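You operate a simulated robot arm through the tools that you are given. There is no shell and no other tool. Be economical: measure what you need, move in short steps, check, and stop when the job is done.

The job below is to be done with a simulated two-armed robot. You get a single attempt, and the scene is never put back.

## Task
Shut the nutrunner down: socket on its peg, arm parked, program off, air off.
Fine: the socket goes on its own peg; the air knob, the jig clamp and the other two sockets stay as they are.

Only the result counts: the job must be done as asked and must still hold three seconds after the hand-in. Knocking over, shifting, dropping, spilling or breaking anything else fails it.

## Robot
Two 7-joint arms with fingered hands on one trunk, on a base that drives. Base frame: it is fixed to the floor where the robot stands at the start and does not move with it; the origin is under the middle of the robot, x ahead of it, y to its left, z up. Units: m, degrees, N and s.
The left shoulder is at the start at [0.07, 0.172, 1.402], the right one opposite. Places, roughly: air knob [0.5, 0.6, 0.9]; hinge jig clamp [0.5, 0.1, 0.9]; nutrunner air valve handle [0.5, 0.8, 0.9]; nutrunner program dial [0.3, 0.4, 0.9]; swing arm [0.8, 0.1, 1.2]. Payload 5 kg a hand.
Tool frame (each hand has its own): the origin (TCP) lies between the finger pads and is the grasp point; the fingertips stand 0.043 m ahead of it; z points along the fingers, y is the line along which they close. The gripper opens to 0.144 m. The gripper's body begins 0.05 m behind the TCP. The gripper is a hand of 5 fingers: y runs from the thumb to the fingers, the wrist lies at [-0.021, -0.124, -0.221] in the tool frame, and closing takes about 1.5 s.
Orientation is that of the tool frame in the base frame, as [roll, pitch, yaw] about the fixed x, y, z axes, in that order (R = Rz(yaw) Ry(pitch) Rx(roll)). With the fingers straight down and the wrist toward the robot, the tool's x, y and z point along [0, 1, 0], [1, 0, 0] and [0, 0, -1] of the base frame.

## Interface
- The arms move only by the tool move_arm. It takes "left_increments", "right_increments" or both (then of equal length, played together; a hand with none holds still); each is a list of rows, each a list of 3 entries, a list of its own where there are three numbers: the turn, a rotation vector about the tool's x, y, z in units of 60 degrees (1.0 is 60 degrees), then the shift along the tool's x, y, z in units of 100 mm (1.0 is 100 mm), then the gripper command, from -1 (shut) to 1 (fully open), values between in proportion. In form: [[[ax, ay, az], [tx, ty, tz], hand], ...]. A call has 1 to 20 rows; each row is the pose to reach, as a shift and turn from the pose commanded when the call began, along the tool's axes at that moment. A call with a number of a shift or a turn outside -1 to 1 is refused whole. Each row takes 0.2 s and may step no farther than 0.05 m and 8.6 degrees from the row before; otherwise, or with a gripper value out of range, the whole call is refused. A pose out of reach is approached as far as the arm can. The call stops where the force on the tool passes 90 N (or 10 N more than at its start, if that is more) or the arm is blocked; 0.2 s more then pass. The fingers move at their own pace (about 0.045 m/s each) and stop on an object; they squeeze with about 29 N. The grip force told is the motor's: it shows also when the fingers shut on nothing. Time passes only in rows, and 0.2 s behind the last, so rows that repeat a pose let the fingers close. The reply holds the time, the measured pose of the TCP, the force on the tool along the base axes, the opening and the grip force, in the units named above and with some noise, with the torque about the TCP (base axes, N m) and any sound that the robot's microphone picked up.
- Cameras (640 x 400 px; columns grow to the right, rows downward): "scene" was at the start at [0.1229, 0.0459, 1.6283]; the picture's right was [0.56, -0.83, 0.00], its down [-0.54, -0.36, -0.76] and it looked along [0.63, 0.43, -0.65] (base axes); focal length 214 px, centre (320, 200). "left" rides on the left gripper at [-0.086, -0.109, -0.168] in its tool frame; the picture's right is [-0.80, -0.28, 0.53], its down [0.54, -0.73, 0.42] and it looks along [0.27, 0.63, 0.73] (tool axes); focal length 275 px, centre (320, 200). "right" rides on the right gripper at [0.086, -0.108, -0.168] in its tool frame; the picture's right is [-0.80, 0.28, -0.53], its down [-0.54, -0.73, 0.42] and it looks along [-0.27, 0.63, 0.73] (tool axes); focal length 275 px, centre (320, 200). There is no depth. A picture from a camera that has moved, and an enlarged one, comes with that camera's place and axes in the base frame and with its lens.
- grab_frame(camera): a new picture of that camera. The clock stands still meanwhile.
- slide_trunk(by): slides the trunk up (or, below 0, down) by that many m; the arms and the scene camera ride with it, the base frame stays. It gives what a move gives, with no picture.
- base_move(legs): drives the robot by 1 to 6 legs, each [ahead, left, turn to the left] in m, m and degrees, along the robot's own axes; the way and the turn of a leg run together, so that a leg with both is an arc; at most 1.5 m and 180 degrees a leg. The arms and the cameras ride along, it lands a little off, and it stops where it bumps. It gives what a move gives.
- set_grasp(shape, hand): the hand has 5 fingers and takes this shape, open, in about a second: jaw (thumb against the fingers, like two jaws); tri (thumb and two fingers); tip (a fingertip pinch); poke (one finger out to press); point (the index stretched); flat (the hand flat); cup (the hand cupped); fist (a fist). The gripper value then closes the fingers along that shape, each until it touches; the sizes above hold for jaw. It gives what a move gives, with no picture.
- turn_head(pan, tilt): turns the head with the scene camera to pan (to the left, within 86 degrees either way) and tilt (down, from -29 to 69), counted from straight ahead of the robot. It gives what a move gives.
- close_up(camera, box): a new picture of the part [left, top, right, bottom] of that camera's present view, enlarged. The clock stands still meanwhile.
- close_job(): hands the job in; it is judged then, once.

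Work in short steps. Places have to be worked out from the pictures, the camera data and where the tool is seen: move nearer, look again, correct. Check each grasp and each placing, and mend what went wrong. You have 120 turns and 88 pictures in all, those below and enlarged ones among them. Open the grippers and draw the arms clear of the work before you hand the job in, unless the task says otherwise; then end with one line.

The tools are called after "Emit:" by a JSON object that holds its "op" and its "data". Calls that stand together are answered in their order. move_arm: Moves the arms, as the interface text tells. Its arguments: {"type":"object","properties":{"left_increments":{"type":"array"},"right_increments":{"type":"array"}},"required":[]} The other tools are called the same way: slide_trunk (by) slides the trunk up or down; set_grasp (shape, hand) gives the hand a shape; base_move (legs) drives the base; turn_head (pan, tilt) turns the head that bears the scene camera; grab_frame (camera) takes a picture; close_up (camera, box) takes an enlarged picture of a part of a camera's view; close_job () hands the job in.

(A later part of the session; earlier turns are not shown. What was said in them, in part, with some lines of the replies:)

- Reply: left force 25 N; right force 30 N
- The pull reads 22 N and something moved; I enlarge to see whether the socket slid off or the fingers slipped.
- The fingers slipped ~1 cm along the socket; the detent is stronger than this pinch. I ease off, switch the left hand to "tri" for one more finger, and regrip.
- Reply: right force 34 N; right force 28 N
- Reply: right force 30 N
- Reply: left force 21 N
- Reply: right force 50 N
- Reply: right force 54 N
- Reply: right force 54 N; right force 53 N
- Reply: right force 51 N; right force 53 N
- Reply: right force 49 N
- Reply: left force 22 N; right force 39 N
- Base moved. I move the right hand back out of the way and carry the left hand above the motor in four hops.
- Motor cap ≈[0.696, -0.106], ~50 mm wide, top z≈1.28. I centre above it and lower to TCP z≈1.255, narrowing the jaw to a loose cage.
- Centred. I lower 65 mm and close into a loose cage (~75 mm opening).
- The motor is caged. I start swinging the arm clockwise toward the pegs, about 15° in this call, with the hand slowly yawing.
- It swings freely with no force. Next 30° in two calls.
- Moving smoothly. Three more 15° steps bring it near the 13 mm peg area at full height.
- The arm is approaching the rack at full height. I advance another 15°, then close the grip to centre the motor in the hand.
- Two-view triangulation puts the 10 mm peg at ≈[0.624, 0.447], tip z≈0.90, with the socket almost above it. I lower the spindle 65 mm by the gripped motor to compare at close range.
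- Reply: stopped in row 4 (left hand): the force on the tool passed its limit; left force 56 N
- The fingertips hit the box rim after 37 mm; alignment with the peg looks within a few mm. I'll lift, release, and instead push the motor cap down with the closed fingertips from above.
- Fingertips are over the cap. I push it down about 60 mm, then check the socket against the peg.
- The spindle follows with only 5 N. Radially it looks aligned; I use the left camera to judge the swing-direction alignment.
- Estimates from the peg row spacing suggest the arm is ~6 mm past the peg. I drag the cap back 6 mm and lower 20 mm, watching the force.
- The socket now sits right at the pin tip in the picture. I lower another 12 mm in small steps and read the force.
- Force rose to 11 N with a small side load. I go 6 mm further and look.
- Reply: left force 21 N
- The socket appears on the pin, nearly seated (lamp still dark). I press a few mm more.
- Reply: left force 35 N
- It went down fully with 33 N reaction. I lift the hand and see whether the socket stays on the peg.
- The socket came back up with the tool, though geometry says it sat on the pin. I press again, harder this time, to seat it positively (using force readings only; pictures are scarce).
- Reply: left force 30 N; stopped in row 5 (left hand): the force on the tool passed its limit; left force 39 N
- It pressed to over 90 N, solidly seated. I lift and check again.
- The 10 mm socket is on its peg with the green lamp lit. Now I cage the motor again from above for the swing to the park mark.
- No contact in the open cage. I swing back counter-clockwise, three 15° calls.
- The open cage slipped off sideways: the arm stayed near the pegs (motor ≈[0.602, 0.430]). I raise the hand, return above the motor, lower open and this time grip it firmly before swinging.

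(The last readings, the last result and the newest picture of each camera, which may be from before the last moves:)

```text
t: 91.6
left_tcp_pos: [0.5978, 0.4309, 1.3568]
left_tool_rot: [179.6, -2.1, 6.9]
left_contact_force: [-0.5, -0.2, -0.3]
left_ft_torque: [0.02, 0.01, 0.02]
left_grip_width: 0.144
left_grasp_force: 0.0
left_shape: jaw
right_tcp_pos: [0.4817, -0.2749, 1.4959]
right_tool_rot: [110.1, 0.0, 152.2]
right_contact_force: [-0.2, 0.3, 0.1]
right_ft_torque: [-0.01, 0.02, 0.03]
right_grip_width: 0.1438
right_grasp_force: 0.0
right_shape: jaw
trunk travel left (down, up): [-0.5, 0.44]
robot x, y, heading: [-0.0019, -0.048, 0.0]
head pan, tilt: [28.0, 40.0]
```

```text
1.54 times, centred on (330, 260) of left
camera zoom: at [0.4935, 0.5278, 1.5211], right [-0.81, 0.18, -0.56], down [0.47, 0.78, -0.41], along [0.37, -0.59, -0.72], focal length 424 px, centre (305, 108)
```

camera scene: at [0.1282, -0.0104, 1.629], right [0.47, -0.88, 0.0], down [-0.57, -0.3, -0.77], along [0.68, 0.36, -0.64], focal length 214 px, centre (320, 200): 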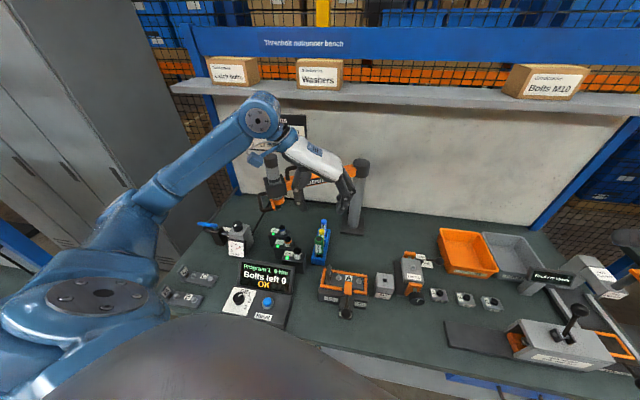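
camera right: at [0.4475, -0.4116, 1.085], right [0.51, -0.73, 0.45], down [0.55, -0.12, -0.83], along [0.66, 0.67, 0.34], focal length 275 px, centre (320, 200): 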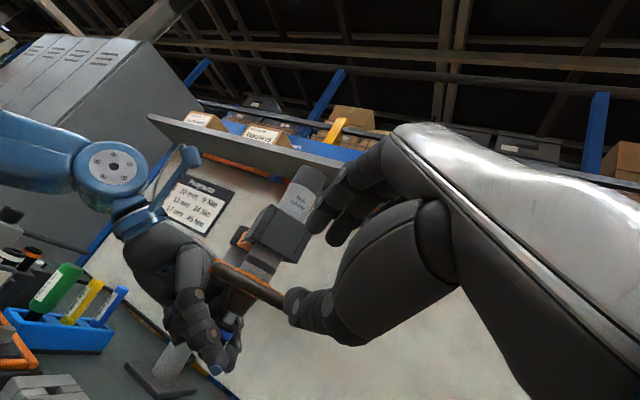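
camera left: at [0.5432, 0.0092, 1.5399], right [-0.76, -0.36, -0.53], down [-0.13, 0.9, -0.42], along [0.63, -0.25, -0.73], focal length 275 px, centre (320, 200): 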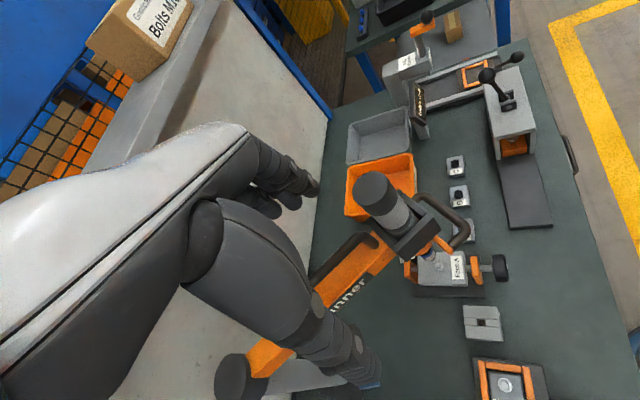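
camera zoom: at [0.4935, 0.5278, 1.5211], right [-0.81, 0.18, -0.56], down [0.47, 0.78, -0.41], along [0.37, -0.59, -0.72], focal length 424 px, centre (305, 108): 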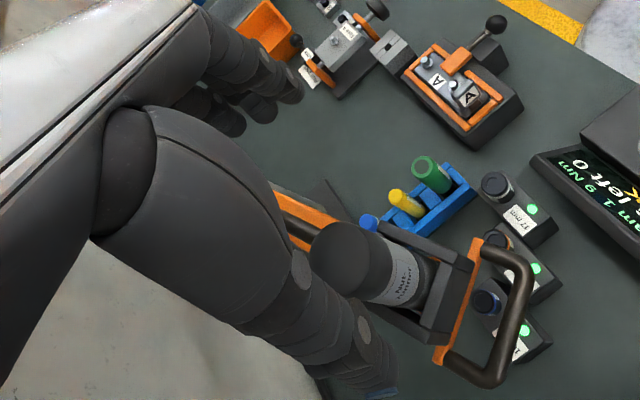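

The motor is actually at ≈[0.617, 0.446]. I shift there, lower and grip it firmly.

Emit:
{"op": "move_arm", "data": {"left_increments": [[[0, 0, 0], [0.21, -0.126, 0], 1], [[0, 0, 0], [0.21, -0.126, 0.25], 1], [[0, 0, 0], [0.21, -0.126, 0.5], 1], [[0, 0, 0], [0.21, -0.126, 0.75], 1], [[0, 0, 0], [0.21, -0.126, 0.98], 1], [[0, 0, 0], [0.21, -0.126, 0.98], 0.3], [[0, 0, 0], [0.21, -0.126, 0.98], -0.3], [[0, 0, 0], [0.21, -0.126, 0.98], -1], [[0, 0, 0], [0.21, -0.126, 0.98], -1], [[0, 0, 0], [0.21, -0.126, 0.98], -1], [[0, 0, 0], [0.21, -0.126, 0.98], -1], [[0, 0, 0], [0.21, -0.126, 0.98], -1]]}}

```text
t: 94.2
left_tcp_pos: [0.6218, 0.4469, 1.2603]
left_tool_rot: [179.5, -2.0, 7.1]
left_contact_force: [-1.3, 1.7, -0.4]
left_ft_torque: [-0.01, -0.02, -0.04]
left_grip_width: 0.0362
left_grasp_force: 23.5
left_shape: jaw
right_tcp_pos: [0.479, -0.2754, 1.4964]
right_tool_rot: [110.0, 0.0, 152.2]
right_contact_force: [-0.1, 0.2, -0.9]
right_ft_torque: [0.01, -0.01, 0.04]
right_grip_width: 0.1436
right_grasp_force: 0.1
right_shape: jaw
trunk travel left (down, up): [-0.5, 0.44]
robot x, y, heading: [0.0015, -0.0493, 0.1]
head pan, tilt: [28.0, 40.0]
```

Gripped (width 36 mm as before). I swing with the firm grip, checking width and force each call.

Emit:
{"op": "move_arm", "data": {"left_increments": [[[0, 0, -0.027], [-0.175, 0.145, 0], -1], [[0, 0, -0.053], [-0.343, 0.303, 0], -1], [[0, 0, -0.08], [-0.5, 0.47, 0], -1], [[0, 0, -0.107], [-0.644, 0.649, 0], -1]]}}

Emit:
{"op": "move_arm", "data": {"left_increments": [[[0, 0, -0.027], [-0.155, 0.17, 0], -1], [[0, 0, -0.053], [-0.295, 0.351, 0], -1], [[0, 0, -0.08], [-0.425, 0.54, 0], -1], [[0, 0, -0.107], [-0.54, 0.737, 0], -1]]}}

```text
t: 95.2
left_tcp_pos: [0.5659, 0.3694, 1.2607]
left_tool_rot: [179.2, -1.9, 13.5]
left_contact_force: [12.8, -3.7, 3.9]
left_ft_torque: [-0.43, -0.53, 0.44]
left_grip_width: 0.036
left_grasp_force: 28.9
left_shape: jaw
right_tcp_pos: [0.4807, -0.2769, 1.4959]
right_tool_rot: [109.9, -0.1, 152.1]
right_contact_force: [0.5, -0.2, -0.1]
right_ft_torque: [0.02, -0.03, -0.03]
right_grip_width: 0.1438
right_grasp_force: 0.0
right_shape: jaw
trunk travel left (down, up): [-0.5, 0.44]
robot x, y, heading: [0.0043, -0.0472, -0.1]
head pan, tilt: [28.0, 40.0]
```

```text
t: 96.2
left_tcp_pos: [0.5349, 0.2882, 1.2571]
left_tool_rot: [179.1, -1.7, 19.9]
left_contact_force: [29.6, -4.1, 4.2]
left_ft_torque: [-0.49, -1.31, 0.9]
left_grip_width: 0.0357
left_grasp_force: 29.0
left_shape: jaw
right_tcp_pos: [0.4845, -0.2769, 1.4952]
right_tool_rot: [110.0, -0.2, 152.2]
right_contact_force: [-0.1, -0.2, -0.3]
right_ft_torque: [0.04, 0.0, 0.0]
right_grip_width: 0.1438
right_grasp_force: 0.0
right_shape: jaw
trunk travel left (down, up): [-0.5, 0.44]
robot x, y, heading: [-0.0009, -0.0463, -0.0]
head pan, tilt: [28.0, 40.0]
```

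The grip holds; an inward force of 30 N shows the true circle is ≈(0.89, 0.20), r≈0.364. I continue with corrected waypoints.

Emit:
{"op": "move_arm", "data": {"left_increments": [[[0, 0, -0.027], [-0.074, 0.224, 0], -1], [[0, 0, -0.053], [-0.18, 0.42, 0], -1], [[0, 0, -0.08], [-0.276, 0.621, 0], -1], [[0, 0, -0.107], [-0.358, 0.827, 0], -1]]}}

Emit:
{"op": "move_arm", "data": {"left_increments": [[[0, 0, -0.027], [-0.09, 0.205, 0], -1], [[0, 0, -0.053], [-0.174, 0.409, 0], -1], [[0, 0, -0.08], [-0.24, 0.623, 0], -1], [[0, 0, -0.107], [-0.296, 0.837, 0], -1]]}}

Emit:
{"op": "move_arm", "data": {"left_increments": [[[0, 0, -0.027], [-0.065, 0.215, 0], -1], [[0, 0, -0.053], [-0.118, 0.429, 0], -1], [[0, 0, -0.08], [-0.155, 0.645, 0], -1], [[0, 0, -0.107], [-0.182, 0.868, 0], -1]]}}

```text
t: 97.2
left_tcp_pos: [0.5287, 0.2001, 1.2563]
left_tool_rot: [179.0, -1.6, 26.5]
left_contact_force: [27.2, 3.1, 3.9]
left_ft_torque: [-0.1, -1.15, 1.12]
left_grip_width: 0.0356
left_grasp_force: 28.6
left_shape: jaw
right_tcp_pos: [0.4842, -0.2756, 1.4952]
right_tool_rot: [110.1, -0.2, 152.2]
right_contact_force: [-0.3, -0.2, -0.3]
right_ft_torque: [0.01, 0.01, 0.01]
right_grip_width: 0.1437
right_grasp_force: 0.1
right_shape: jaw
trunk travel left (down, up): [-0.5, 0.44]
robot x, y, heading: [0.0017, -0.0489, 0.3]
head pan, tilt: [28.0, 40.0]
```

```text
t: 98.2
left_tcp_pos: [0.5415, 0.1129, 1.2576]
left_tool_rot: [178.8, -1.5, 33.0]
left_contact_force: [38.5, 14.7, 3.7]
left_ft_torque: [0.3, -1.48, 1.38]
left_grip_width: 0.035
left_grasp_force: 28.6
left_shape: jaw
right_tcp_pos: [0.485, -0.2744, 1.4949]
right_tool_rot: [110.1, -0.2, 152.3]
right_contact_force: [-0.3, -0.9, -0.6]
right_ft_torque: [0.03, 0.0, 0.04]
right_grip_width: 0.1438
right_grasp_force: 0.1
right_shape: jaw
trunk travel left (down, up): [-0.5, 0.44]
robot x, y, heading: [-0.0003, -0.0465, 0.2]
head pan, tilt: [28.0, 40.0]
```

```text
t: 99.2
left_tcp_pos: [0.5741, 0.0336, 1.2578]
left_tool_rot: [178.6, -1.4, 39.7]
left_contact_force: [44.4, 31.0, 4.4]
left_ft_torque: [0.88, -1.7, 1.91]
left_grip_width: 0.0349
left_grasp_force: 28.7
left_shape: jaw
right_tcp_pos: [0.4875, -0.2711, 1.4946]
right_tool_rot: [110.3, -0.3, 152.2]
right_contact_force: [-0.1, 0.0, 0.3]
right_ft_torque: [0.06, -0.01, 0.02]
right_grip_width: 0.1438
right_grasp_force: 0.1
right_shape: jaw
trunk travel left (down, up): [-0.5, 0.44]
robot x, y, heading: [-0.0005, -0.0469, 0.3]
head pan, tilt: [28.0, 40.0]
```

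Inward force has grown to ~54 N, so the radius is slightly smaller still (≈0.351 about (0.883, 0.207)). I correct and continue.

Emit:
{"op": "move_arm", "data": {"left_increments": [[[0, 0, -0.027], [0.073, 0.211, 0], -1], [[0, 0, -0.053], [0.056, 0.412, 0], -1], [[0, 0, -0.08], [0.05, 0.627, 0], -1], [[0, 0, -0.107], [0.057, 0.841, 0], -1]]}}

Emit:
{"op": "move_arm", "data": {"left_increments": [[[0, 0, -0.027], [0, 0.215, 0], -1], [[0, 0, -0.053], [0.006, 0.429, 0], -1], [[0, 0, -0.08], [0.03, 0.64, 0], -1], [[0, 0, -0.107], [0.063, 0.853, 0], -1]]}}

```text
t: 100.2
left_tcp_pos: [0.6253, -0.0307, 1.2591]
left_tool_rot: [178.6, -1.0, 45.6]
left_contact_force: [15.5, 18.1, -12.6]
left_ft_torque: [0.72, -0.51, 1.27]
left_grip_width: 0.0333
left_grasp_force: 29.0
left_shape: jaw
right_tcp_pos: [0.4834, -0.2724, 1.4956]
right_tool_rot: [110.2, -0.1, 152.2]
right_contact_force: [0.7, 0.0, 0.0]
right_ft_torque: [0.02, 0.07, 0.05]
right_grip_width: 0.144
right_grasp_force: 0.0
right_shape: jaw
trunk travel left (down, up): [-0.5, 0.44]
robot x, y, heading: [0.0039, -0.0519, 0.2]
head pan, tilt: [28.0, 40.0]
```

```text
t: 101.2
left_tcp_pos: [0.6936, -0.0864, 1.2631]
left_tool_rot: [178.5, -0.9, 52.1]
left_contact_force: [9.1, 15.2, -32.4]
left_ft_torque: [0.79, -0.2, 1.15]
left_grip_width: 0.0312
left_grasp_force: 29.0
left_shape: jaw
right_tcp_pos: [0.4853, -0.2744, 1.4957]
right_tool_rot: [110.1, -0.2, 152.0]
right_contact_force: [1.2, 1.1, 0.2]
right_ft_torque: [-0.02, 0.01, 0.05]
right_grip_width: 0.1437
right_grasp_force: 0.0
right_shape: jaw
trunk travel left (down, up): [-0.5, 0.44]
robot x, y, heading: [0.0004, -0.0457, 0.3]
head pan, tilt: [28.0, 40.0]
```

The hand is being dragged vertically by the tight grip; from here the closing axis is along the travel, so I loosen to a cage and continue to the park mark.

Emit:
{"op": "move_arm", "data": {"left_increments": [[[0, 0, 0], [0, 0, 0], -0.1], [[0, 0, 0], [0, 0, 0], -0.1], [[0, 0, 0], [0, 0, 0], -0.1], [[0, 0, 0], [0.03, 0.212, 0], -0.1], [[0, 0, 0], [0.063, 0.424, 0], -0.1], [[0, 0, 0], [0.12, 0.63, 0], -0.1], [[0, 0, 0], [0.176, 0.837, 0], -0.1]]}}

Emit:
{"op": "move_arm", "data": {"left_increments": [[[0, 0, 0], [0.07, 0.17, 0], -0.1], [[0, 0, 0], [0.14, 0.34, 0], -0.1], [[0, 0, 0], [0.218, 0.505, 0], -0.1], [[0, 0, 0], [0.218, 0.505, 0], -0.5], [[0, 0, 0], [0.218, 0.505, 0], -0.8], [[0, 0, 0], [0.218, 0.505, 0], -0.8]]}}

Emit:
{"op": "close_up", "data": {"camera": "scene", "box": [310, 120, 490, 290]}}

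```text
t: 102.8
left_tcp_pos: [0.7657, -0.1287, 1.2686]
left_tool_rot: [178.2, -1.1, 51.9]
left_contact_force: [0.2, -0.1, 0.3]
left_ft_torque: [0.03, -0.01, -0.02]
left_grip_width: 0.0651
left_grasp_force: 0.1
left_shape: jaw
right_tcp_pos: [0.48, -0.2758, 1.4966]
right_tool_rot: [110.1, -0.1, 152.2]
right_contact_force: [-0.4, -0.6, -0.6]
right_ft_torque: [0.02, 0.02, 0.03]
right_grip_width: 0.144
right_grasp_force: 0.0
right_shape: jaw
trunk travel left (down, up): [-0.5, 0.44]
robot x, y, heading: [0.0008, -0.0456, 0.1]
head pan, tilt: [28.0, 40.0]
```

```text
t: 104.2
left_tcp_pos: [0.8192, -0.1414, 1.2708]
left_tool_rot: [178.2, -0.9, 52.1]
left_contact_force: [2.5, 0.0, -0.6]
left_ft_torque: [-0.08, -0.12, 0.0]
left_grip_width: 0.0347
left_grasp_force: 28.8
left_shape: jaw
right_tcp_pos: [0.4811, -0.2755, 1.4958]
right_tool_rot: [110.0, 0.0, 152.2]
right_contact_force: [0.3, 0.3, -0.5]
right_ft_torque: [0.0, 0.0, 0.03]
right_grip_width: 0.1439
right_grasp_force: 0.2
right_shape: jaw
trunk travel left (down, up): [-0.5, 0.44]
robot x, y, heading: [-0.0046, -0.0471, 0.2]
head pan, tilt: [28.0, 40.0]
```

```text
2.35 times, centred on (400, 205) of scene
camera zoom: at [0.1286, -0.0092, 1.6289], right [0.47, -0.88, 0.0], down [-0.57, -0.3, -0.77], along [0.67, 0.36, -0.64], focal length 505 px, centre (132, 188)
```

zoom: 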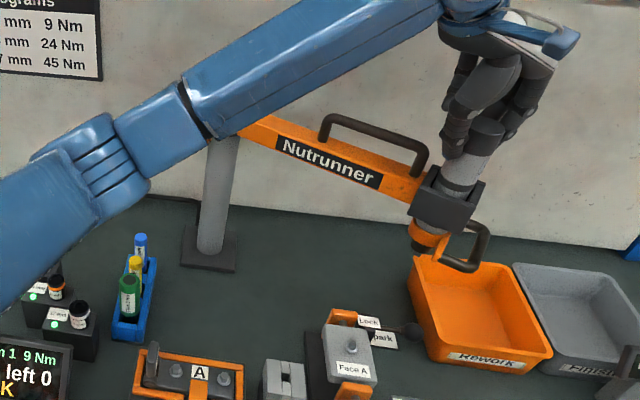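

The motor is centred above the "Arm park" label (nose projects onto it). I open, raise the hand clear, then drive back-left for the dial and valve.

Emit:
{"op": "move_arm", "data": {"left_increments": [[[0, 0, 0], [0, 0, 0], -0.4], [[0, 0, 0], [0, 0, 0], 0], [[0, 0, 0], [0, 0, 0], 0.2], [[0, 0, 0], [0, 0, 0], 0.2], [[0, 0, 0], [0, 0, 0], 0.2], [[0, 0, 0], [0, 0, -0.25], 0.2], [[0, 0, 0], [0, 0, -0.5], 0.2], [[0, 0, 0], [0, 0, -0.75], 0.2], [[0, 0, 0], [0, 0, -1], 0.2]]}}

Emit:
{"op": "move_arm", "data": {"left_increments": [[[0, 0, 0], [0, 0, -0.3], 0.2], [[0, 0, 0], [0, 0, -0.6], 0.2], [[0, 0, 0], [0, 0, -0.9], 0.2]]}}

Emit:
{"op": "base_move", "data": {"legs": [[-0.25, 0, 0], [0, 0.5, 0]]}}

```text
t: 106.2
left_tcp_pos: [0.8149, -0.1403, 1.3688]
left_tool_rot: [178.2, -1.1, 52.0]
left_contact_force: [-1.1, -0.4, -0.1]
left_ft_torque: [0.02, 0.0, 0.0]
left_grip_width: 0.0859
left_grasp_force: 0.0
left_shape: jaw
right_tcp_pos: [0.4792, -0.2757, 1.4969]
right_tool_rot: [109.9, 0.1, 152.0]
right_contact_force: [0.0, 0.4, -0.4]
right_ft_torque: [0.03, -0.01, -0.03]
right_grip_width: 0.1441
right_grasp_force: 0.2
right_shape: jaw
trunk travel left (down, up): [-0.5, 0.44]
robot x, y, heading: [0.0001, -0.0467, 0.3]
head pan, tilt: [28.0, 40.0]
```

```text
t: 107.0
left_tcp_pos: [0.8122, -0.1398, 1.4584]
left_tool_rot: [178.3, -1.1, 52.0]
left_contact_force: [-0.1, -0.2, -0.4]
left_ft_torque: [0.02, -0.07, -0.01]
left_grip_width: 0.0859
left_grasp_force: 0.0
left_shape: jaw
right_tcp_pos: [0.479, -0.2755, 1.4962]
right_tool_rot: [110.1, 0.0, 152.2]
right_contact_force: [0.9, 1.0, -0.2]
right_ft_torque: [-0.02, -0.03, 0.0]
right_grip_width: 0.1438
right_grasp_force: 0.1
right_shape: jaw
trunk travel left (down, up): [-0.5, 0.44]
robot x, y, heading: [0.0015, -0.0475, -0.0]
head pan, tilt: [28.0, 40.0]
```

```text
t: 111.4
left_tcp_pos: [0.5532, 0.3538, 1.4575]
left_tool_rot: [178.2, -1.1, 51.9]
left_contact_force: [-0.2, -0.7, -0.1]
left_ft_torque: [0.03, 0.01, 0.03]
left_grip_width: 0.0862
left_grasp_force: 0.1
left_shape: jaw
right_tcp_pos: [0.2219, 0.2194, 1.4962]
right_tool_rot: [109.9, 0.0, 152.1]
right_contact_force: [-0.4, -0.4, 0.1]
right_ft_torque: [0.01, -0.01, -0.02]
right_grip_width: 0.1435
right_grasp_force: 0.1
right_shape: jaw
trunk travel left (down, up): [-0.5, 0.44]
robot x, y, heading: [-0.2631, 0.4478, -0.0]
head pan, tilt: [28.0, 40.0]
```

Base at (-0.263, 0.448). I carry the left hand over the dial, estimated at ≈[0.316, 0.428, 0.866].

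Emit:
{"op": "move_arm", "data": {"left_increments": [[[0, 0, 0], [-0.07, -0.19, 0.33], 0.2], [[0, 0, 0], [-0.15, -0.39, 0.66], 0.2], [[0, 0, 0], [-0.22, -0.58, 1], 0.2]]}}

Emit:
{"op": "move_arm", "data": {"left_increments": [[[0, 0, 0], [-0.07, -0.19, 0.33], 0.2], [[0, 0, 0], [-0.15, -0.39, 0.66], 0.2], [[0, 0, 0], [-0.22, -0.58, 1], 0.2]]}}

Emit:
{"op": "move_arm", "data": {"left_increments": [[[0, 0, 0], [-0.07, -0.19, 0.33], 0.2], [[0, 0, 0], [-0.15, -0.39, 0.66], 0.2], [[0, 0, 0], [-0.22, -0.58, 1], 0.2]]}}

Emit:
{"op": "move_arm", "data": {"left_increments": [[[0, 0, 0], [-0.07, -0.19, 0.2], 0.2], [[0, 0, 0], [-0.15, -0.39, 0.4], 0.2], [[0, 0, 0], [-0.22, -0.58, 0.6], 0.2]]}}

Emit:
{"op": "grab_frame", "data": {"camera": "left"}}

```text
t: 112.2
left_tcp_pos: [0.4998, 0.3739, 1.3559]
left_tool_rot: [178.1, -1.1, 51.9]
left_contact_force: [-0.2, 0.8, 0.3]
left_ft_torque: [-0.06, 0.0, -0.01]
left_grip_width: 0.0861
left_grasp_force: 0.1
left_shape: jaw
right_tcp_pos: [0.2208, 0.2221, 1.4984]
right_tool_rot: [110.0, 0.0, 152.1]
right_contact_force: [-0.4, -0.6, 0.2]
right_ft_torque: [-0.03, 0.03, -0.01]
right_grip_width: 0.1436
right_grasp_force: 0.0
right_shape: jaw
trunk travel left (down, up): [-0.5, 0.44]
robot x, y, heading: [-0.256, 0.4488, 0.3]
head pan, tilt: [28.0, 40.0]
```

```text
t: 113.0
left_tcp_pos: [0.4416, 0.3905, 1.2549]
left_tool_rot: [178.2, -1.1, 51.9]
left_contact_force: [0.5, -0.1, 0.5]
left_ft_torque: [0.01, -0.01, -0.01]
left_grip_width: 0.0863
left_grasp_force: 0.1
left_shape: jaw
right_tcp_pos: [0.221, 0.2206, 1.4969]
right_tool_rot: [110.0, 0.0, 152.1]
right_contact_force: [-0.8, 0.5, -0.4]
right_ft_torque: [0.02, 0.04, -0.01]
right_grip_width: 0.1438
right_grasp_force: 0.0
right_shape: jaw
trunk travel left (down, up): [-0.5, 0.44]
robot x, y, heading: [-0.2566, 0.4494, 0.1]
head pan, tilt: [28.0, 40.0]
```

```text
t: 113.8
left_tcp_pos: [0.3877, 0.4069, 1.1534]
left_tool_rot: [178.1, -1.0, 52.0]
left_contact_force: [-0.7, 1.0, 1.1]
left_ft_torque: [0.02, 0.02, 0.0]
left_grip_width: 0.086
left_grasp_force: 0.1
left_shape: jaw
right_tcp_pos: [0.221, 0.2193, 1.4974]
right_tool_rot: [110.0, 0.0, 152.1]
right_contact_force: [0.8, 0.4, 0.0]
right_ft_torque: [-0.02, 0.03, -0.02]
right_grip_width: 0.1438
right_grasp_force: 0.0
right_shape: jaw
trunk travel left (down, up): [-0.5, 0.44]
robot x, y, heading: [-0.2589, 0.4457, 0.1]
head pan, tilt: [28.0, 40.0]
```

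```text
t: 114.6
left_tcp_pos: [0.3287, 0.4257, 1.0897]
left_tool_rot: [178.2, -1.2, 52.0]
left_contact_force: [-0.4, 0.2, -0.3]
left_ft_torque: [-0.03, 0.0, -0.01]
left_grip_width: 0.0862
left_grasp_force: 0.2
left_shape: jaw
right_tcp_pos: [0.2209, 0.2193, 1.497]
right_tool_rot: [110.0, 0.0, 151.9]
right_contact_force: [-0.7, -1.1, 0.3]
right_ft_torque: [0.02, -0.02, -0.01]
right_grip_width: 0.1438
right_grasp_force: 0.1
right_shape: jaw
trunk travel left (down, up): [-0.5, 0.44]
robot x, y, heading: [-0.2611, 0.452, 0.2]
head pan, tilt: [28.0, 40.0]
```

```text
3 pictures are left
camera left: at [0.1844, 0.4251, 1.253], right [-0.69, -0.45, -0.56], down [-0.22, 0.87, -0.44], along [0.68, -0.18, -0.71], focal length 275 px, centre (320, 200)
```

left: 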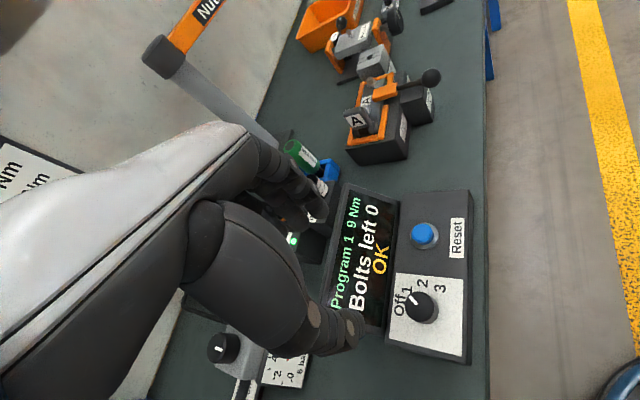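

Knob refined to ≈[0.309, 0.425]; the display edge is only ~35 mm beyond it, so I'll use the slim "tip" pinch with the hand yawed to ~150°, then turn counter-clockwise ~45° toward Off.

Emit:
{"op": "set_grasp", "data": {"hand": "left", "shape": "tip"}}

Emit:
{"op": "move_arm", "data": {"left_increments": [[[0, 0, -0.14], [0, 0, 0], 0], [[0, 0, -0.28], [0, 0, 0], 0], [[0, 0, -0.42], [0, 0, 0], 0], [[0, 0, -0.56], [0, 0, 0], -0.1], [[0, 0, -0.7], [0, 0, 0], -0.1], [[0, 0, -0.85], [0, 0, 0], -0.1]], "right_increments": [[[0, 0, 0], [0, 0, -0.2], 1], [[0, 0, 0], [0, 0, -0.4], 1], [[0, 0, 0], [0, 0, -0.6], 1], [[0, 0, 0], [0, 0, -0.8], 1], [[0, 0, 0], [0, 0, -1], 1], [[0, 0, 0], [0, 0, -1], 1]]}}

Emit:
{"op": "move_arm", "data": {"left_increments": [[[0, 0, -0.13], [0, 0, 0], -0.1], [[0, 0, -0.26], [0, 0, 0], -0.1], [[0, 0, -0.39], [0, 0, 0], -0.1], [[0, 0, -0.52], [0, 0, 0], -0.1], [[0, 0, -0.65], [0, 0, 0], -0.1], [[0, 0, -0.783], [0, 0, 0], -0.1]]}}

```text
t: 115.5
left_tcp_pos: [0.3307, 0.4261, 1.0893]
left_tool_rot: [178.2, -1.1, 52.0]
left_contact_force: [0.1, 0.0, 0.0]
left_ft_torque: [0.03, 0.0, 0.01]
left_grip_width: 0.1441
left_grasp_force: 0.1
left_shape: tip
right_tcp_pos: [0.2202, 0.2192, 1.4969]
right_tool_rot: [110.0, 0.0, 152.1]
right_contact_force: [0.1, -0.3, 0.2]
right_ft_torque: [0.01, -0.01, 0.03]
right_grip_width: 0.1438
right_grasp_force: 0.0
right_shape: jaw
trunk travel left (down, up): [-0.5, 0.44]
robot x, y, heading: [-0.2564, 0.4489, 0.1]
head pan, tilt: [28.0, 40.0]
```

```text
refused: row 6 steps farther than a row can; nothing moved
```

```text
t: 117.1
left_tcp_pos: [0.3163, 0.4261, 1.0658]
left_tool_rot: [-179.3, 0.0, 98.8]
left_contact_force: [1.2, -0.6, 1.2]
left_ft_torque: [0.0, 0.04, -0.04]
left_grip_width: 0.0649
left_grasp_force: 0.1
left_shape: tip
right_tcp_pos: [0.2221, 0.218, 1.495]
right_tool_rot: [110.0, 0.0, 152.0]
right_contact_force: [-0.1, 0.6, -0.8]
right_ft_torque: [0.03, 0.0, 0.05]
right_grip_width: 0.1438
right_grasp_force: 0.1
right_shape: jaw
trunk travel left (down, up): [-0.5, 0.44]
robot x, y, heading: [-0.2595, 0.445, -0.2]
head pan, tilt: [28.0, 40.0]
stopped in row 6 (left hand): the arm was blocked; the commanded pose is now the measured one
```

The wrist blocks near yaw 99°, so I'll instead grip at yaw ≈45° and turn to ≈95°, pinching only the knob's upper part. I rotate back, centre over the knob, and lower.

Emit:
{"op": "move_arm", "data": {"left_increments": [[[0, 0, 0.13], [0, -0.07, 0], -0.1], [[0, 0, 0.26], [0, -0.07, 0], -0.1], [[0, 0, 0.39], [0, -0.07, 0], -0.1], [[0, 0, 0.52], [0, -0.07, 0], -0.1], [[0, 0, 0.65], [0, -0.07, 0], -0.1], [[0, 0, 0.78], [0, -0.07, 0], -0.1], [[0, 0, 0.9], [0, -0.07, 0], -0.1], [[0, 0, 0.9], [0, -0.07, 0.4], -0.1], [[0, 0, 0.9], [0, -0.07, 0.8], -0.1], [[0, 0, 0.9], [0, -0.07, 1], -0.1]]}}

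```text
t: 119.3
left_tcp_pos: [0.3097, 0.4279, 0.9677]
left_tool_rot: [-179.7, 0.5, 44.7]
left_contact_force: [0.1, 0.2, -0.2]
left_ft_torque: [-0.03, 0.01, -0.01]
left_grip_width: 0.065
left_grasp_force: 0.0
left_shape: tip
right_tcp_pos: [0.2216, 0.2176, 1.4969]
right_tool_rot: [110.1, 0.0, 152.1]
right_contact_force: [0.2, 0.2, -0.5]
right_ft_torque: [0.01, 0.01, -0.03]
right_grip_width: 0.1438
right_grasp_force: 0.1
right_shape: jaw
trunk travel left (down, up): [-0.5, 0.44]
robot x, y, heading: [-0.2611, 0.4466, 0.1]
head pan, tilt: [28.0, 40.0]
```

Centred over the knob. I lower 70 mm in small rows and close the pinch.

Emit:
{"op": "move_arm", "data": {"left_increments": [[[0, 0, 0], [-0.02, 0.02, 0.2], -0.1], [[0, 0, 0], [-0.02, 0.02, 0.4], -0.1], [[0, 0, 0], [-0.02, 0.02, 0.55], -0.1], [[0, 0, 0], [-0.02, 0.02, 0.7], -0.1], [[0, 0, 0], [-0.02, 0.02, 0.7], -0.5], [[0, 0, 0], [-0.02, 0.02, 0.7], -1], [[0, 0, 0], [-0.02, 0.02, 0.7], -1], [[0, 0, 0], [-0.02, 0.02, 0.7], -1], [[0, 0, 0], [-0.02, 0.02, 0.7], -1]]}}

```text
t: 121.3
left_tcp_pos: [0.3075, 0.4226, 0.8964]
left_tool_rot: [-179.6, 0.5, 44.7]
left_contact_force: [-0.5, -0.8, -3.7]
left_ft_torque: [-0.03, -0.01, -0.01]
left_grip_width: 0.0325
left_grasp_force: 28.8
left_shape: tip
right_tcp_pos: [0.2212, 0.2187, 1.497]
right_tool_rot: [109.9, 0.0, 152.2]
right_contact_force: [-0.1, 0.5, 0.7]
right_ft_torque: [0.04, 0.0, 0.03]
right_grip_width: 0.1436
right_grasp_force: 0.1
right_shape: jaw
trunk travel left (down, up): [-0.5, 0.44]
robot x, y, heading: [-0.2552, 0.4471, 0.1]
head pan, tilt: [28.0, 40.0]
```

The knob is gripped (33 mm). I turn counter-clockwise 48°.

Emit:
{"op": "move_arm", "data": {"left_increments": [[[0, 0, -0.1], [0, 0, 0], -1], [[0, 0, -0.2], [0, 0, 0], -1], [[0, 0, -0.3], [0, 0, 0], -1], [[0, 0, -0.4], [0, 0, 0], -1], [[0, 0, -0.5], [0, 0, 0], -1], [[0, 0, -0.6], [0, 0, 0], -1], [[0, 0, -0.7], [0, 0, 0], -1], [[0, 0, -0.8], [0, 0, 0], -1]]}}

```text
t: 123.1
left_tcp_pos: [0.3084, 0.4213, 0.8973]
left_tool_rot: [-179.5, 0.0, 92.9]
left_contact_force: [6.7, -13.0, -2.5]
left_ft_torque: [-0.41, -0.42, -0.33]
left_grip_width: 0.0327
left_grasp_force: 29.3
left_shape: tip
right_tcp_pos: [0.2216, 0.2162, 1.4961]
right_tool_rot: [109.9, -0.1, 152.1]
right_contact_force: [0.1, -0.4, -0.1]
right_ft_torque: [0.0, -0.02, -0.01]
right_grip_width: 0.1438
right_grasp_force: 0.1
right_shape: jaw
trunk travel left (down, up): [-0.5, 0.44]
robot x, y, heading: [-0.26, 0.4451, -0.2]
head pan, tilt: [28.0, 40.0]
```

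The turn ended against resistance (stop torque), as expected for Off. I open, rise, and carry the hand toward the valve handle (pivot ≈[0.495, 0.70], free end ≈[0.475, 0.81], z≈0.92).

Emit:
{"op": "move_arm", "data": {"left_increments": [[[0, 0, -0.8], [0, 0, 0], -0.6], [[0, 0, -0.8], [0, 0, 0], -0.2], [[0, 0, -0.8], [0, 0, 0], -0.1], [[0, 0, -0.8], [0, 0, 0], -0.1], [[0, 0, -0.8], [0, 0, -0.3], -0.1], [[0, 0, -0.8], [0, 0, -0.65], -0.1], [[0, 0, -0.8], [0, 0, -1], -0.1]]}}

```text
refused: row 1 steps farther than a row can; nothing moved
```

The turn counts from the new pose; I resend with zero turn.

Emit:
{"op": "move_arm", "data": {"left_increments": [[[0, 0, 0], [0, 0, 0], -0.6], [[0, 0, 0], [0, 0, 0], -0.2], [[0, 0, 0], [0, 0, 0], -0.1], [[0, 0, 0], [0, 0, 0], -0.1], [[0, 0, 0], [0, 0, -0.3], -0.1], [[0, 0, 0], [0, 0, -0.65], -0.1], [[0, 0, 0], [0, 0, -1], -0.1]]}}

Emit:
{"op": "move_arm", "data": {"left_increments": [[[0, 0, 0], [0, 0, -0.4], -0.1], [[0, 0, 0], [0, 0, -0.8], -0.1], [[0, 0, 0], [0.3, 0.16, -1], -0.1], [[0, 0, 0], [0.6, 0.32, -1], -0.1], [[0, 0, 0], [0.87, 0.478, -1], -0.1]]}}

Emit:
{"op": "move_arm", "data": {"left_increments": [[[0, 0, 0], [0.3, 0.16, 0], -0.1], [[0, 0, 0], [0.6, 0.32, 0], -0.1], [[0, 0, 0], [0.87, 0.478, 0], -0.1]]}}

Emit:
{"op": "turn_head", "data": {"pan": 20, "tilt": 45}}

Emit:
{"op": "grab_frame", "data": {"camera": "left"}}

```text
t: 124.7
left_tcp_pos: [0.3045, 0.4264, 0.9997]
left_tool_rot: [-179.4, 0.0, 92.9]
left_contact_force: [-0.2, -0.1, 0.4]
left_ft_torque: [-0.03, -0.01, 0.0]
left_grip_width: 0.0644
left_grasp_force: 0.0
left_shape: tip
right_tcp_pos: [0.222, 0.2184, 1.4963]
right_tool_rot: [110.0, 0.0, 151.9]
right_contact_force: [0.6, 0.3, -0.3]
right_ft_torque: [0.01, 0.02, 0.01]
right_grip_width: 0.1436
right_grasp_force: 0.1
right_shape: jaw
trunk travel left (down, up): [-0.5, 0.44]
robot x, y, heading: [-0.2527, 0.4461, -0.1]
head pan, tilt: [28.0, 40.0]
```

```text
t: 125.9
left_tcp_pos: [0.3551, 0.5165, 1.0977]
left_tool_rot: [-179.5, 0.1, 92.7]
left_contact_force: [0.0, 0.3, -1.0]
left_ft_torque: [0.01, 0.0, 0.01]
left_grip_width: 0.0646
left_grasp_force: 0.1
left_shape: tip
right_tcp_pos: [0.2215, 0.2198, 1.4968]
right_tool_rot: [110.0, 0.0, 152.0]
right_contact_force: [0.1, 0.1, 0.1]
right_ft_torque: [0.0, -0.01, -0.01]
right_grip_width: 0.1438
right_grasp_force: 0.0
right_shape: jaw
trunk travel left (down, up): [-0.5, 0.44]
robot x, y, heading: [-0.2602, 0.4463, -0.0]
head pan, tilt: [28.0, 40.0]
```

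```text
t: 126.7
left_tcp_pos: [0.3985, 0.6024, 1.0952]
left_tool_rot: [-179.4, 0.2, 92.8]
left_contact_force: [0.2, -0.6, 0.3]
left_ft_torque: [-0.01, 0.02, -0.01]
left_grip_width: 0.0645
left_grasp_force: 0.0
left_shape: tip
right_tcp_pos: [0.2218, 0.2202, 1.4961]
right_tool_rot: [110.1, 0.0, 152.0]
right_contact_force: [0.5, 1.0, -0.2]
right_ft_torque: [-0.02, -0.02, -0.01]
right_grip_width: 0.1438
right_grasp_force: 0.2
right_shape: jaw
trunk travel left (down, up): [-0.5, 0.44]
robot x, y, heading: [-0.2563, 0.4446, 0.1]
head pan, tilt: [28.0, 40.0]
```

```text
t: 127.4
left_tcp_pos: [0.3975, 0.6022, 1.0952]
left_tool_rot: [-179.4, 0.0, 92.8]
left_contact_force: [0.9, 0.9, 0.4]
left_ft_torque: [0.02, 0.01, 0.02]
left_grip_width: 0.0645
left_grasp_force: 0.0
left_shape: tip
right_tcp_pos: [0.2206, 0.2186, 1.4964]
right_tool_rot: [110.1, 0.0, 152.1]
right_contact_force: [0.1, 0.1, -0.1]
right_ft_torque: [0.04, -0.03, 0.03]
right_grip_width: 0.1438
right_grasp_force: 0.1
right_shape: jaw
trunk travel left (down, up): [-0.5, 0.44]
robot x, y, heading: [-0.258, 0.4443, 0.2]
head pan, tilt: [20.0, 45.0]
```

```text
2 pictures are left
camera left: at [0.295, 0.5107, 1.2646], right [-0.25, -0.81, -0.53], down [-0.76, 0.51, -0.42], along [0.61, 0.3, -0.74], focal length 275 px, centre (320, 200)
```

left: 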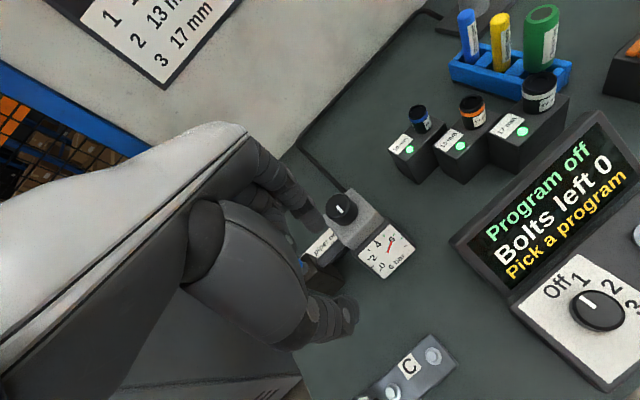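

The display reads "Program off" and all peg lamps are green. I go over the valve handle at ≈[0.476, 0.779], lower around the bar and close to feel it.

Emit:
{"op": "move_arm", "data": {"left_increments": [[[0, 0, 0], [0.3, 0.14, 0], 0.3], [[0, 0, 0], [0.6, 0.28, 0], 0.3], [[0, 0, 0], [0.865, 0.435, 0], 0.3]]}}

Emit:
{"op": "move_arm", "data": {"left_increments": [[[0, 0, 0], [0.3, 0.14, 0], 0.3], [[0, 0, 0], [0.6, 0.28, 0], 0.3], [[0, 0, 0], [0.865, 0.435, 0], 0.3], [[0, 0, 0], [0.865, 0.435, 0.35], 0.3], [[0, 0, 0], [0.865, 0.435, 0.7], 0.3]]}}

Emit:
{"op": "move_arm", "data": {"left_increments": [[[0, 0, 0], [0, 0, 0.25], 0.3], [[0, 0, 0], [0, 0, 0.5], 0.3], [[0, 0, 0], [0, 0, 0.75], 0.3], [[0, 0, 0], [0, 0, 1], 0.3], [[0, 0, 0], [0, 0, 1], -0.3], [[0, 0, 0], [0, 0, 1], -1], [[0, 0, 0], [0, 0, 1], -1], [[0, 0, 0], [0, 0, 1], -1], [[0, 0, 0], [0, 0, 1], -1], [[0, 0, 0], [0, 0, 1], -1]]}}

```text
t: 128.2
left_tcp_pos: [0.437, 0.6919, 1.0926]
left_tool_rot: [-179.4, 0.3, 92.8]
left_contact_force: [1.5, 0.0, 0.1]
left_ft_torque: [-0.02, -0.01, -0.04]
left_grip_width: 0.0932
left_grasp_force: 0.0
left_shape: tip
right_tcp_pos: [0.2214, 0.2199, 1.4962]
right_tool_rot: [110.0, 0.0, 152.1]
right_contact_force: [0.9, 0.1, -0.4]
right_ft_torque: [-0.01, 0.01, 0.0]
right_grip_width: 0.1439
right_grasp_force: 0.0
right_shape: jaw
trunk travel left (down, up): [-0.5, 0.44]
robot x, y, heading: [-0.2557, 0.4501, 0.0]
head pan, tilt: [20.0, 45.0]
```

```text
t: 129.4
left_tcp_pos: [0.4755, 0.7806, 1.0235]
left_tool_rot: [-179.5, 0.1, 92.9]
left_contact_force: [-0.3, 0.6, 0.3]
left_ft_torque: [-0.02, 0.02, 0.01]
left_grip_width: 0.0932
left_grasp_force: 0.0
left_shape: tip
right_tcp_pos: [0.2202, 0.2197, 1.4976]
right_tool_rot: [109.9, 0.0, 152.1]
right_contact_force: [0.5, 0.2, -0.2]
right_ft_torque: [0.01, 0.0, -0.02]
right_grip_width: 0.1438
right_grasp_force: 0.1
right_shape: jaw
trunk travel left (down, up): [-0.5, 0.44]
robot x, y, heading: [-0.2599, 0.4455, 0.2]
head pan, tilt: [20.0, 45.0]
```

```text
t: 131.6
left_tcp_pos: [0.4733, 0.7793, 0.9215]
left_tool_rot: [-179.4, 0.1, 92.7]
left_contact_force: [0.7, 0.5, -1.4]
left_ft_torque: [0.11, -0.76, 0.13]
left_grip_width: 0.0035
left_grasp_force: 29.3
left_shape: tip
right_tcp_pos: [0.2202, 0.2193, 1.496]
right_tool_rot: [110.1, 0.0, 152.0]
right_contact_force: [0.1, 0.5, 0.6]
right_ft_torque: [0.01, 0.0, -0.01]
right_grip_width: 0.1441
right_grasp_force: 0.0
right_shape: jaw
trunk travel left (down, up): [-0.5, 0.44]
robot x, y, heading: [-0.2592, 0.4504, -0.2]
head pan, tilt: [20.0, 45.0]
```

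Contact: the bar is gripped. I test the turn direction with a gentle 12° clockwise (free end away from the robot).

Emit:
{"op": "move_arm", "data": {"left_increments": [[[0, 0, 0.1], [0.005, 0.085, 0], -1], [[0, 0, 0.2], [0.006, 0.169, 0], -1]]}}

```text
t: 132.2
left_tcp_pos: [0.4843, 0.7811, 0.923]
left_tool_rot: [-179.3, 0.3, 80.6]
left_contact_force: [-41.5, -5.3, -4.9]
left_ft_torque: [0.11, 0.58, 0.21]
left_grip_width: 0.0086
left_grasp_force: 29.1
left_shape: tip
right_tcp_pos: [0.2152, 0.2203, 1.4986]
right_tool_rot: [109.9, 0.1, 152.2]
right_contact_force: [-1.1, -0.1, -0.3]
right_ft_torque: [0.0, -0.03, 0.0]
right_grip_width: 0.1437
right_grasp_force: 0.3
right_shape: jaw
trunk travel left (down, up): [-0.5, 0.44]
robot x, y, heading: [-0.258, 0.4496, -0.0]
head pan, tilt: [20.0, 45.0]
```

Blocked that way (42 N) – so the valve turns the other way, free end toward the robot. I open, rise, shift to the far side of the bar and close the fingers into a pusher.

Emit:
{"op": "move_arm", "data": {"left_increments": [[[0, 0, 0], [0, -0.12, 0], -0.5], [[0, 0, 0], [0, -0.12, 0], 0.3], [[0, 0, 0], [0, -0.12, 0], 0.3], [[0, 0, 0], [0, -0.12, 0], 0.3], [[0, 0, 0], [0, -0.12, -0.35], 0.3], [[0, 0, 0], [0, -0.12, -0.7], 0.3], [[0, 0, 0], [0, -0.12, -1], 0.3], [[0, 0, 0], [0.05, 0.25, -1], -0.5], [[0, 0, 0], [0.05, 0.25, -1], -1], [[0, 0, 0], [0.05, 0.25, -1], -1], [[0, 0, 0], [0.05, 0.25, -1], -1], [[0, 0, 0], [0.05, 0.25, -1], -1]]}}

```text
t: 134.8
left_tcp_pos: [0.5157, 0.7814, 1.0242]
left_tool_rot: [-179.5, 0.3, 80.8]
left_contact_force: [-0.4, -0.6, 0.1]
left_ft_torque: [0.0, 0.01, 0.04]
left_grip_width: 0.0001
left_grasp_force: 0.1
left_shape: tip
right_tcp_pos: [0.2195, 0.2197, 1.497]
right_tool_rot: [110.0, 0.0, 152.1]
right_contact_force: [-0.4, -0.9, 0.8]
right_ft_torque: [-0.01, 0.0, -0.03]
right_grip_width: 0.1436
right_grasp_force: 0.1
right_shape: jaw
trunk travel left (down, up): [-0.5, 0.44]
robot x, y, heading: [-0.2551, 0.4478, -0.3]
head pan, tilt: [20.0, 45.0]
```

I lower and sweep the pusher along the arc so the handle turns about its pivot toward the robot.

Emit:
{"op": "move_arm", "data": {"left_increments": [[[0, 0, 0], [0, 0, 0.35], -1], [[0, 0, 0], [0, 0, 0.7], -1], [[0, 0, 0], [0, 0, 1], -1], [[0, 0, 0], [-0.078, -0.193, 1], -1], [[0, 0, 0], [-0.105, -0.353, 1], -1], [[0, 0, 0], [-0.185, -0.537, 1], -1], [[0, 0, 0], [-0.309, -0.695, 1], -1], [[0, 0, 0], [-0.471, -0.816, 1], -1], [[0, 0, 0], [-0.658, -0.891, 1], -1], [[0, 0, 0], [-0.817, -0.914, 1], -1], [[0, 0, 0], [-0.925, -0.91, 1], -1]]}}

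```text
t: 137.2
left_tcp_pos: [0.4106, 0.7325, 0.9251]
left_tool_rot: [-179.3, -1.2, 82.8]
left_contact_force: [-1.7, 35.0, -6.7]
left_ft_torque: [0.02, 0.1, 0.88]
left_grip_width: 0.0001
left_grasp_force: 28.8
left_shape: tip
right_tcp_pos: [0.2239, 0.2246, 1.4961]
right_tool_rot: [110.0, 0.0, 152.5]
right_contact_force: [-0.1, -2.6, -0.4]
right_ft_torque: [0.08, 0.0, 0.03]
right_grip_width: 0.1438
right_grasp_force: 0.1
right_shape: jaw
trunk travel left (down, up): [-0.5, 0.44]
robot x, y, heading: [-0.2613, 0.4492, 0.6]
head pan, tilt: [20.0, 45.0]
stopped in row 11 (left hand): the force on the tool passed its limit (the readings are from after the stop); the commanded pose is now the measured one
```

It met the end stop (35 N) with the bar now roughly across. I back off, rise and retract the hand, then look.

Emit:
{"op": "move_arm", "data": {"left_increments": [[[0, 0, 0], [0.15, 0, 0], -1], [[0, 0, 0], [0.35, 0, 0], -1], [[0, 0, 0], [0.35, 0, -0.35], -1], [[0, 0, 0], [0.35, 0, -0.7], -1], [[0, 0, 0], [0.35, 0, -1], -1]]}}

Emit:
{"op": "move_arm", "data": {"left_increments": [[[0, 0, 0], [0.2, 0, -0.35], 0], [[0, 0, 0], [0.4, 0, -0.7], 0.5], [[0, 0, 0], [0.6, 0, -1], 1], [[0, 0, 0], [0.8, 0, -1], 1]]}}

Emit:
{"op": "move_arm", "data": {"left_increments": [[[0, 0, 0], [0.3, 0, -0.35], 1], [[0, 0, 0], [0.6, 0, -0.7], 1], [[0, 0, 0], [0.9, 0, -1], 1]]}}

Emit:
{"op": "grab_frame", "data": {"camera": "scene"}}

```text
t: 138.4
left_tcp_pos: [0.4164, 0.7586, 1.0273]
left_tool_rot: [-179.6, -0.8, 82.2]
left_contact_force: [-0.1, 0.4, 0.5]
left_ft_torque: [0.02, -0.03, 0.01]
left_grip_width: 0.0002
left_grasp_force: 28.8
left_shape: tip
right_tcp_pos: [0.2234, 0.2237, 1.4964]
right_tool_rot: [110.0, 0.0, 152.5]
right_contact_force: [-0.3, 0.2, 0.4]
right_ft_torque: [0.02, -0.01, -0.01]
right_grip_width: 0.1441
right_grasp_force: 0.1
right_shape: jaw
trunk travel left (down, up): [-0.5, 0.44]
robot x, y, heading: [-0.2619, 0.4501, 0.3]
head pan, tilt: [20.0, 45.0]
```

```text
t: 139.6
left_tcp_pos: [0.4249, 0.793, 1.1294]
left_tool_rot: [-179.4, 0.1, 80.9]
left_contact_force: [0.0, -1.2, 0.4]
left_ft_torque: [0.07, -0.06, 0.02]
left_grip_width: 0.0875
left_grasp_force: 0.0
left_shape: tip
right_tcp_pos: [0.2132, 0.197, 1.4985]
right_tool_rot: [109.3, -0.1, 152.3]
right_contact_force: [-2.1, 0.1, 0.9]
right_ft_torque: [-0.12, -0.04, -0.18]
right_grip_width: 0.1437
right_grasp_force: 0.1
right_shape: jaw
trunk travel left (down, up): [-0.5, 0.44]
robot x, y, heading: [-0.26, 0.4393, 0.2]
head pan, tilt: [20.0, 45.0]
stopped in row 4 (left hand): the arm was blocked; the commanded pose is now the measured one
```

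```text
t: 140.6
left_tcp_pos: [0.4742, 0.8558, 1.2249]
left_tool_rot: [179.5, 1.1, 78.3]
left_contact_force: [1.1, 1.1, 1.8]
left_ft_torque: [-0.16, 0.06, -0.06]
left_grip_width: 0.144
left_grasp_force: 0.1
left_shape: tip
right_tcp_pos: [0.2012, 0.1614, 1.5171]
right_tool_rot: [107.3, 1.8, 150.3]
right_contact_force: [-0.1, -0.8, 3.9]
right_ft_torque: [-0.24, 0.08, -0.04]
right_grip_width: 0.1441
right_grasp_force: 0.1
right_shape: jaw
trunk travel left (down, up): [-0.5, 0.44]
robot x, y, heading: [-0.2411, 0.4206, -2.3]
head pan, tilt: [20.0, 45.0]
stopped in row 3 (left hand): the arm was blocked; the commanded pose is now the measured one
```

```text
1 pictures are left
camera scene: at [-0.124, 0.3415, 1.6343], right [0.3, -0.95, -0.06], down [-0.67, -0.17, -0.73], along [0.68, 0.26, -0.69], focal length 214 px, centre (320, 200)
```

scene: 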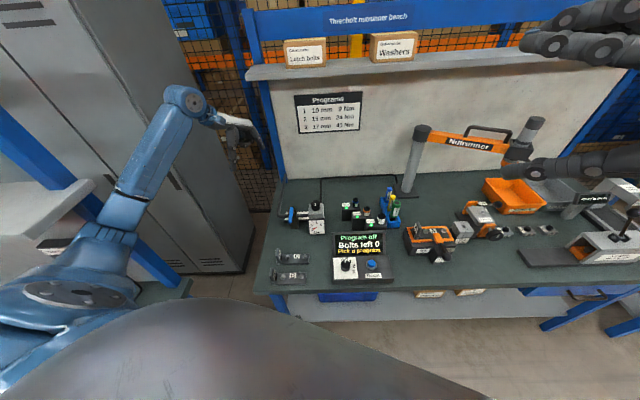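

The left elbow is leaning against the neighbouring frame, so I drive right 0.3 m to free it.

Emit:
{"op": "base_move", "data": {"legs": [[-0.05, -0.3, 2]]}}

Emit:
{"op": "close_up", "data": {"camera": "scene", "box": [180, 150, 480, 290]}}

```text
t: 141.3
left_tcp_pos: [0.5172, 0.9063, 1.1602]
left_tool_rot: [178.3, 5.9, 75.9]
left_contact_force: [0.6, 1.6, -0.3]
left_ft_torque: [-0.15, 0.06, 0.01]
left_grip_width: 0.1438
left_grasp_force: 0.0
left_shape: tip
right_tcp_pos: [0.214, 0.1936, 1.541]
right_tool_rot: [108.5, 4.3, 148.5]
right_contact_force: [0.9, 1.0, -1.1]
right_ft_torque: [-0.01, 0.01, 0.06]
right_grip_width: 0.1437
right_grasp_force: 0.0
right_shape: jaw
trunk travel left (down, up): [-0.5, 0.44]
robot x, y, heading: [-0.2231, 0.4027, -5.2]
head pan, tilt: [20.0, 45.0]
stopped in leg 1: the robot was blocked; the commanded pose is now the measured one
```

```text
2.13 times, centred on (330, 220) of scene
camera zoom: at [-0.1077, 0.3391, 1.6276], right [0.26, -0.97, -0.05], down [-0.68, -0.14, -0.72], along [0.69, 0.22, -0.69], focal length 458 px, centre (299, 157)
```

zoom: 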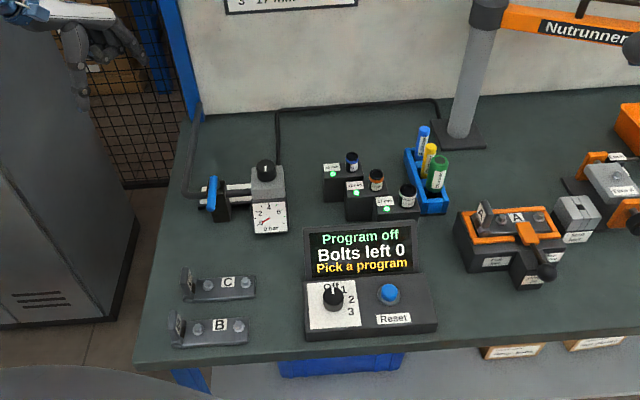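

Gauge shows 0 bar with the handle across, program off, socket lamps lit. Only the elbow is still wedged at the left; I draw the left hand back the way it came before moving the base.

Emit:
{"op": "move_arm", "data": {"left_increments": [[[0, 0, 0], [-0.2, -0.05, 0], 1], [[0, 0, 0], [-0.4, -0.1, 0], 1], [[0, 0, 0], [-0.6, -0.2, 0], 1], [[0, 0, 0], [-0.8, -0.3, 0], 1], [[0, 0, 0], [-1, -0.4, 0], 1]]}}

```text
t: 141.7
left_tcp_pos: [0.5231, 0.9191, 1.138]
left_tool_rot: [177.8, 7.9, 75.4]
left_contact_force: [-0.8, 0.5, 0.9]
left_ft_torque: [0.0, 0.01, 0.01]
left_grip_width: 0.1439
left_grasp_force: 0.1
left_shape: tip
right_tcp_pos: [0.219, 0.2303, 1.5419]
right_tool_rot: [110.5, 2.6, 149.6]
right_contact_force: [0.0, -1.1, -1.1]
right_ft_torque: [0.13, 0.02, 0.16]
right_grip_width: 0.1438
right_grasp_force: 0.1
right_shape: jaw
trunk travel left (down, up): [-0.5, 0.44]
robot x, y, heading: [-0.2217, 0.3985, -5.5]
head pan, tilt: [20.0, 45.0]
stopped in row 1 (right hand): the arm was blocked; the commanded pose is now the measured one
```

The right hand reported the block this time. I try a pure move to the right with the base.

Emit:
{"op": "base_move", "data": {"legs": [[0, -0.15, 0]]}}

```text
t: 142.4
left_tcp_pos: [0.5271, 0.9364, 1.1163]
left_tool_rot: [177.4, 10.0, 75.1]
left_contact_force: [-0.1, 0.3, -0.2]
left_ft_torque: [0.03, -0.01, 0.02]
left_grip_width: 0.1439
left_grasp_force: 0.0
left_shape: tip
right_tcp_pos: [0.225, 0.2584, 1.5453]
right_tool_rot: [112.1, 4.1, 148.5]
right_contact_force: [0.6, -0.6, -0.1]
right_ft_torque: [0.02, -0.01, 0.02]
right_grip_width: 0.144
right_grasp_force: 0.2
right_shape: jaw
trunk travel left (down, up): [-0.5, 0.44]
robot x, y, heading: [-0.2274, 0.3752, -6.0]
head pan, tilt: [20.0, 45.0]
stopped in leg 1: the robot was blocked; the commanded pose is now the measured one
```

Contact seems to persist at the left elbow, and each try yields only slightly. I try a quicker hand retreat rightward and upward to fold the elbow in.

Emit:
{"op": "move_arm", "data": {"left_increments": [[[0, 0, 0], [-0.45, 0, -0.1], 1], [[0, 0, 0], [-0.9, 0, -0.2], 1], [[0, 0, 0], [-1, 0, -0.3], 1]]}}

```text
t: 143.4
left_tcp_pos: [0.5002, 0.8247, 1.1468]
left_tool_rot: [177.6, 12.2, 74.2]
left_contact_force: [0.2, -0.3, 0.1]
left_ft_torque: [0.03, -0.02, 0.04]
left_grip_width: 0.144
left_grasp_force: 0.1
left_shape: tip
right_tcp_pos: [0.2275, 0.2555, 1.5451]
right_tool_rot: [112.3, 3.9, 148.5]
right_contact_force: [-1.0, 0.2, 1.2]
right_ft_torque: [-0.03, -0.02, -0.04]
right_grip_width: 0.1439
right_grasp_force: 0.0
right_shape: jaw
trunk travel left (down, up): [-0.5, 0.44]
robot x, y, heading: [-0.2294, 0.3697, -5.9]
head pan, tilt: [20.0, 45.0]
stopped in row 3 (left hand): the arm was blocked; the commanded pose is now the measured one
```

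Progress: the hand moved 0.11 m right and the base is steady. I try the base to the right again.

Emit:
{"op": "base_move", "data": {"legs": [[0, -0.15, 0]]}}

```text
t: 144.8
left_tcp_pos: [0.4848, 0.7051, 1.1354]
left_tool_rot: [177.7, 12.8, 75.1]
left_contact_force: [-0.1, 0.6, 0.2]
left_ft_torque: [0.01, -0.03, -0.01]
left_grip_width: 0.1436
left_grasp_force: 0.1
left_shape: tip
right_tcp_pos: [0.2194, 0.1372, 1.5418]
right_tool_rot: [113.2, 4.3, 148.9]
right_contact_force: [-0.4, -0.5, 0.6]
right_ft_torque: [0.02, 0.03, 0.04]
right_grip_width: 0.1442
right_grasp_force: 0.1
right_shape: jaw
trunk travel left (down, up): [-0.5, 0.44]
robot x, y, heading: [-0.2402, 0.2273, -5.3]
head pan, tilt: [20.0, 45.0]
```

Free. I raise the left hand well clear of the bench and back the base off slightly.

Emit:
{"op": "move_arm", "data": {"left_increments": [[[0, 0, 0], [0, 0, -0.25], 1], [[0, 0, 0], [0, 0, -0.5], 1], [[0, 0, 0], [0, 0, -0.75], 1], [[0, 0, 0], [0, 0, -1], 1]]}}

Emit:
{"op": "base_move", "data": {"legs": [[-0.1, -0.05, 0]]}}

```text
t: 145.8
left_tcp_pos: [0.4896, 0.7292, 1.2326]
left_tool_rot: [177.6, 12.9, 75.0]
left_contact_force: [0.3, 0.5, -0.1]
left_ft_torque: [-0.04, 0.01, 0.04]
left_grip_width: 0.1439
left_grasp_force: 0.1
left_shape: tip
right_tcp_pos: [0.2199, 0.1398, 1.5404]
right_tool_rot: [113.2, 4.3, 148.9]
right_contact_force: [-0.4, -0.4, 0.3]
right_ft_torque: [-0.03, -0.01, -0.01]
right_grip_width: 0.1437
right_grasp_force: 0.2
right_shape: jaw
trunk travel left (down, up): [-0.5, 0.44]
robot x, y, heading: [-0.2398, 0.2254, -5.1]
head pan, tilt: [20.0, 45.0]
```

```text
t: 147.0
left_tcp_pos: [0.3869, 0.6892, 1.2311]
left_tool_rot: [177.6, 12.9, 75.1]
left_contact_force: [-0.6, 0.0, -1.0]
left_ft_torque: [-0.02, -0.03, 0.0]
left_grip_width: 0.144
left_grasp_force: 0.0
left_shape: tip
right_tcp_pos: [0.1186, 0.0983, 1.5407]
right_tool_rot: [113.3, 4.2, 149.0]
right_contact_force: [-0.7, 0.2, -0.3]
right_ft_torque: [-0.02, -0.03, 0.04]
right_grip_width: 0.1439
right_grasp_force: 0.0
right_shape: jaw
trunk travel left (down, up): [-0.5, 0.44]
robot x, y, heading: [-0.345, 0.1893, -5.4]
head pan, tilt: [20.0, 45.0]
```

Both hands are open and clear, and every item was seen done in the last pictures, so I hand in.

Emit:
{"op": "close_job", "data": {}}

```text
The job is handed in.
```

I handed the job in with the 10 mm socket on its peg (lamp green), the arm at the "Arm park" mark, the program off, and the air valve across (gauge 0 bar). The left elbow did catch on the frame beside the bench while I was backing out, and I had no pictures left afterwards to check whether it moved anything there.
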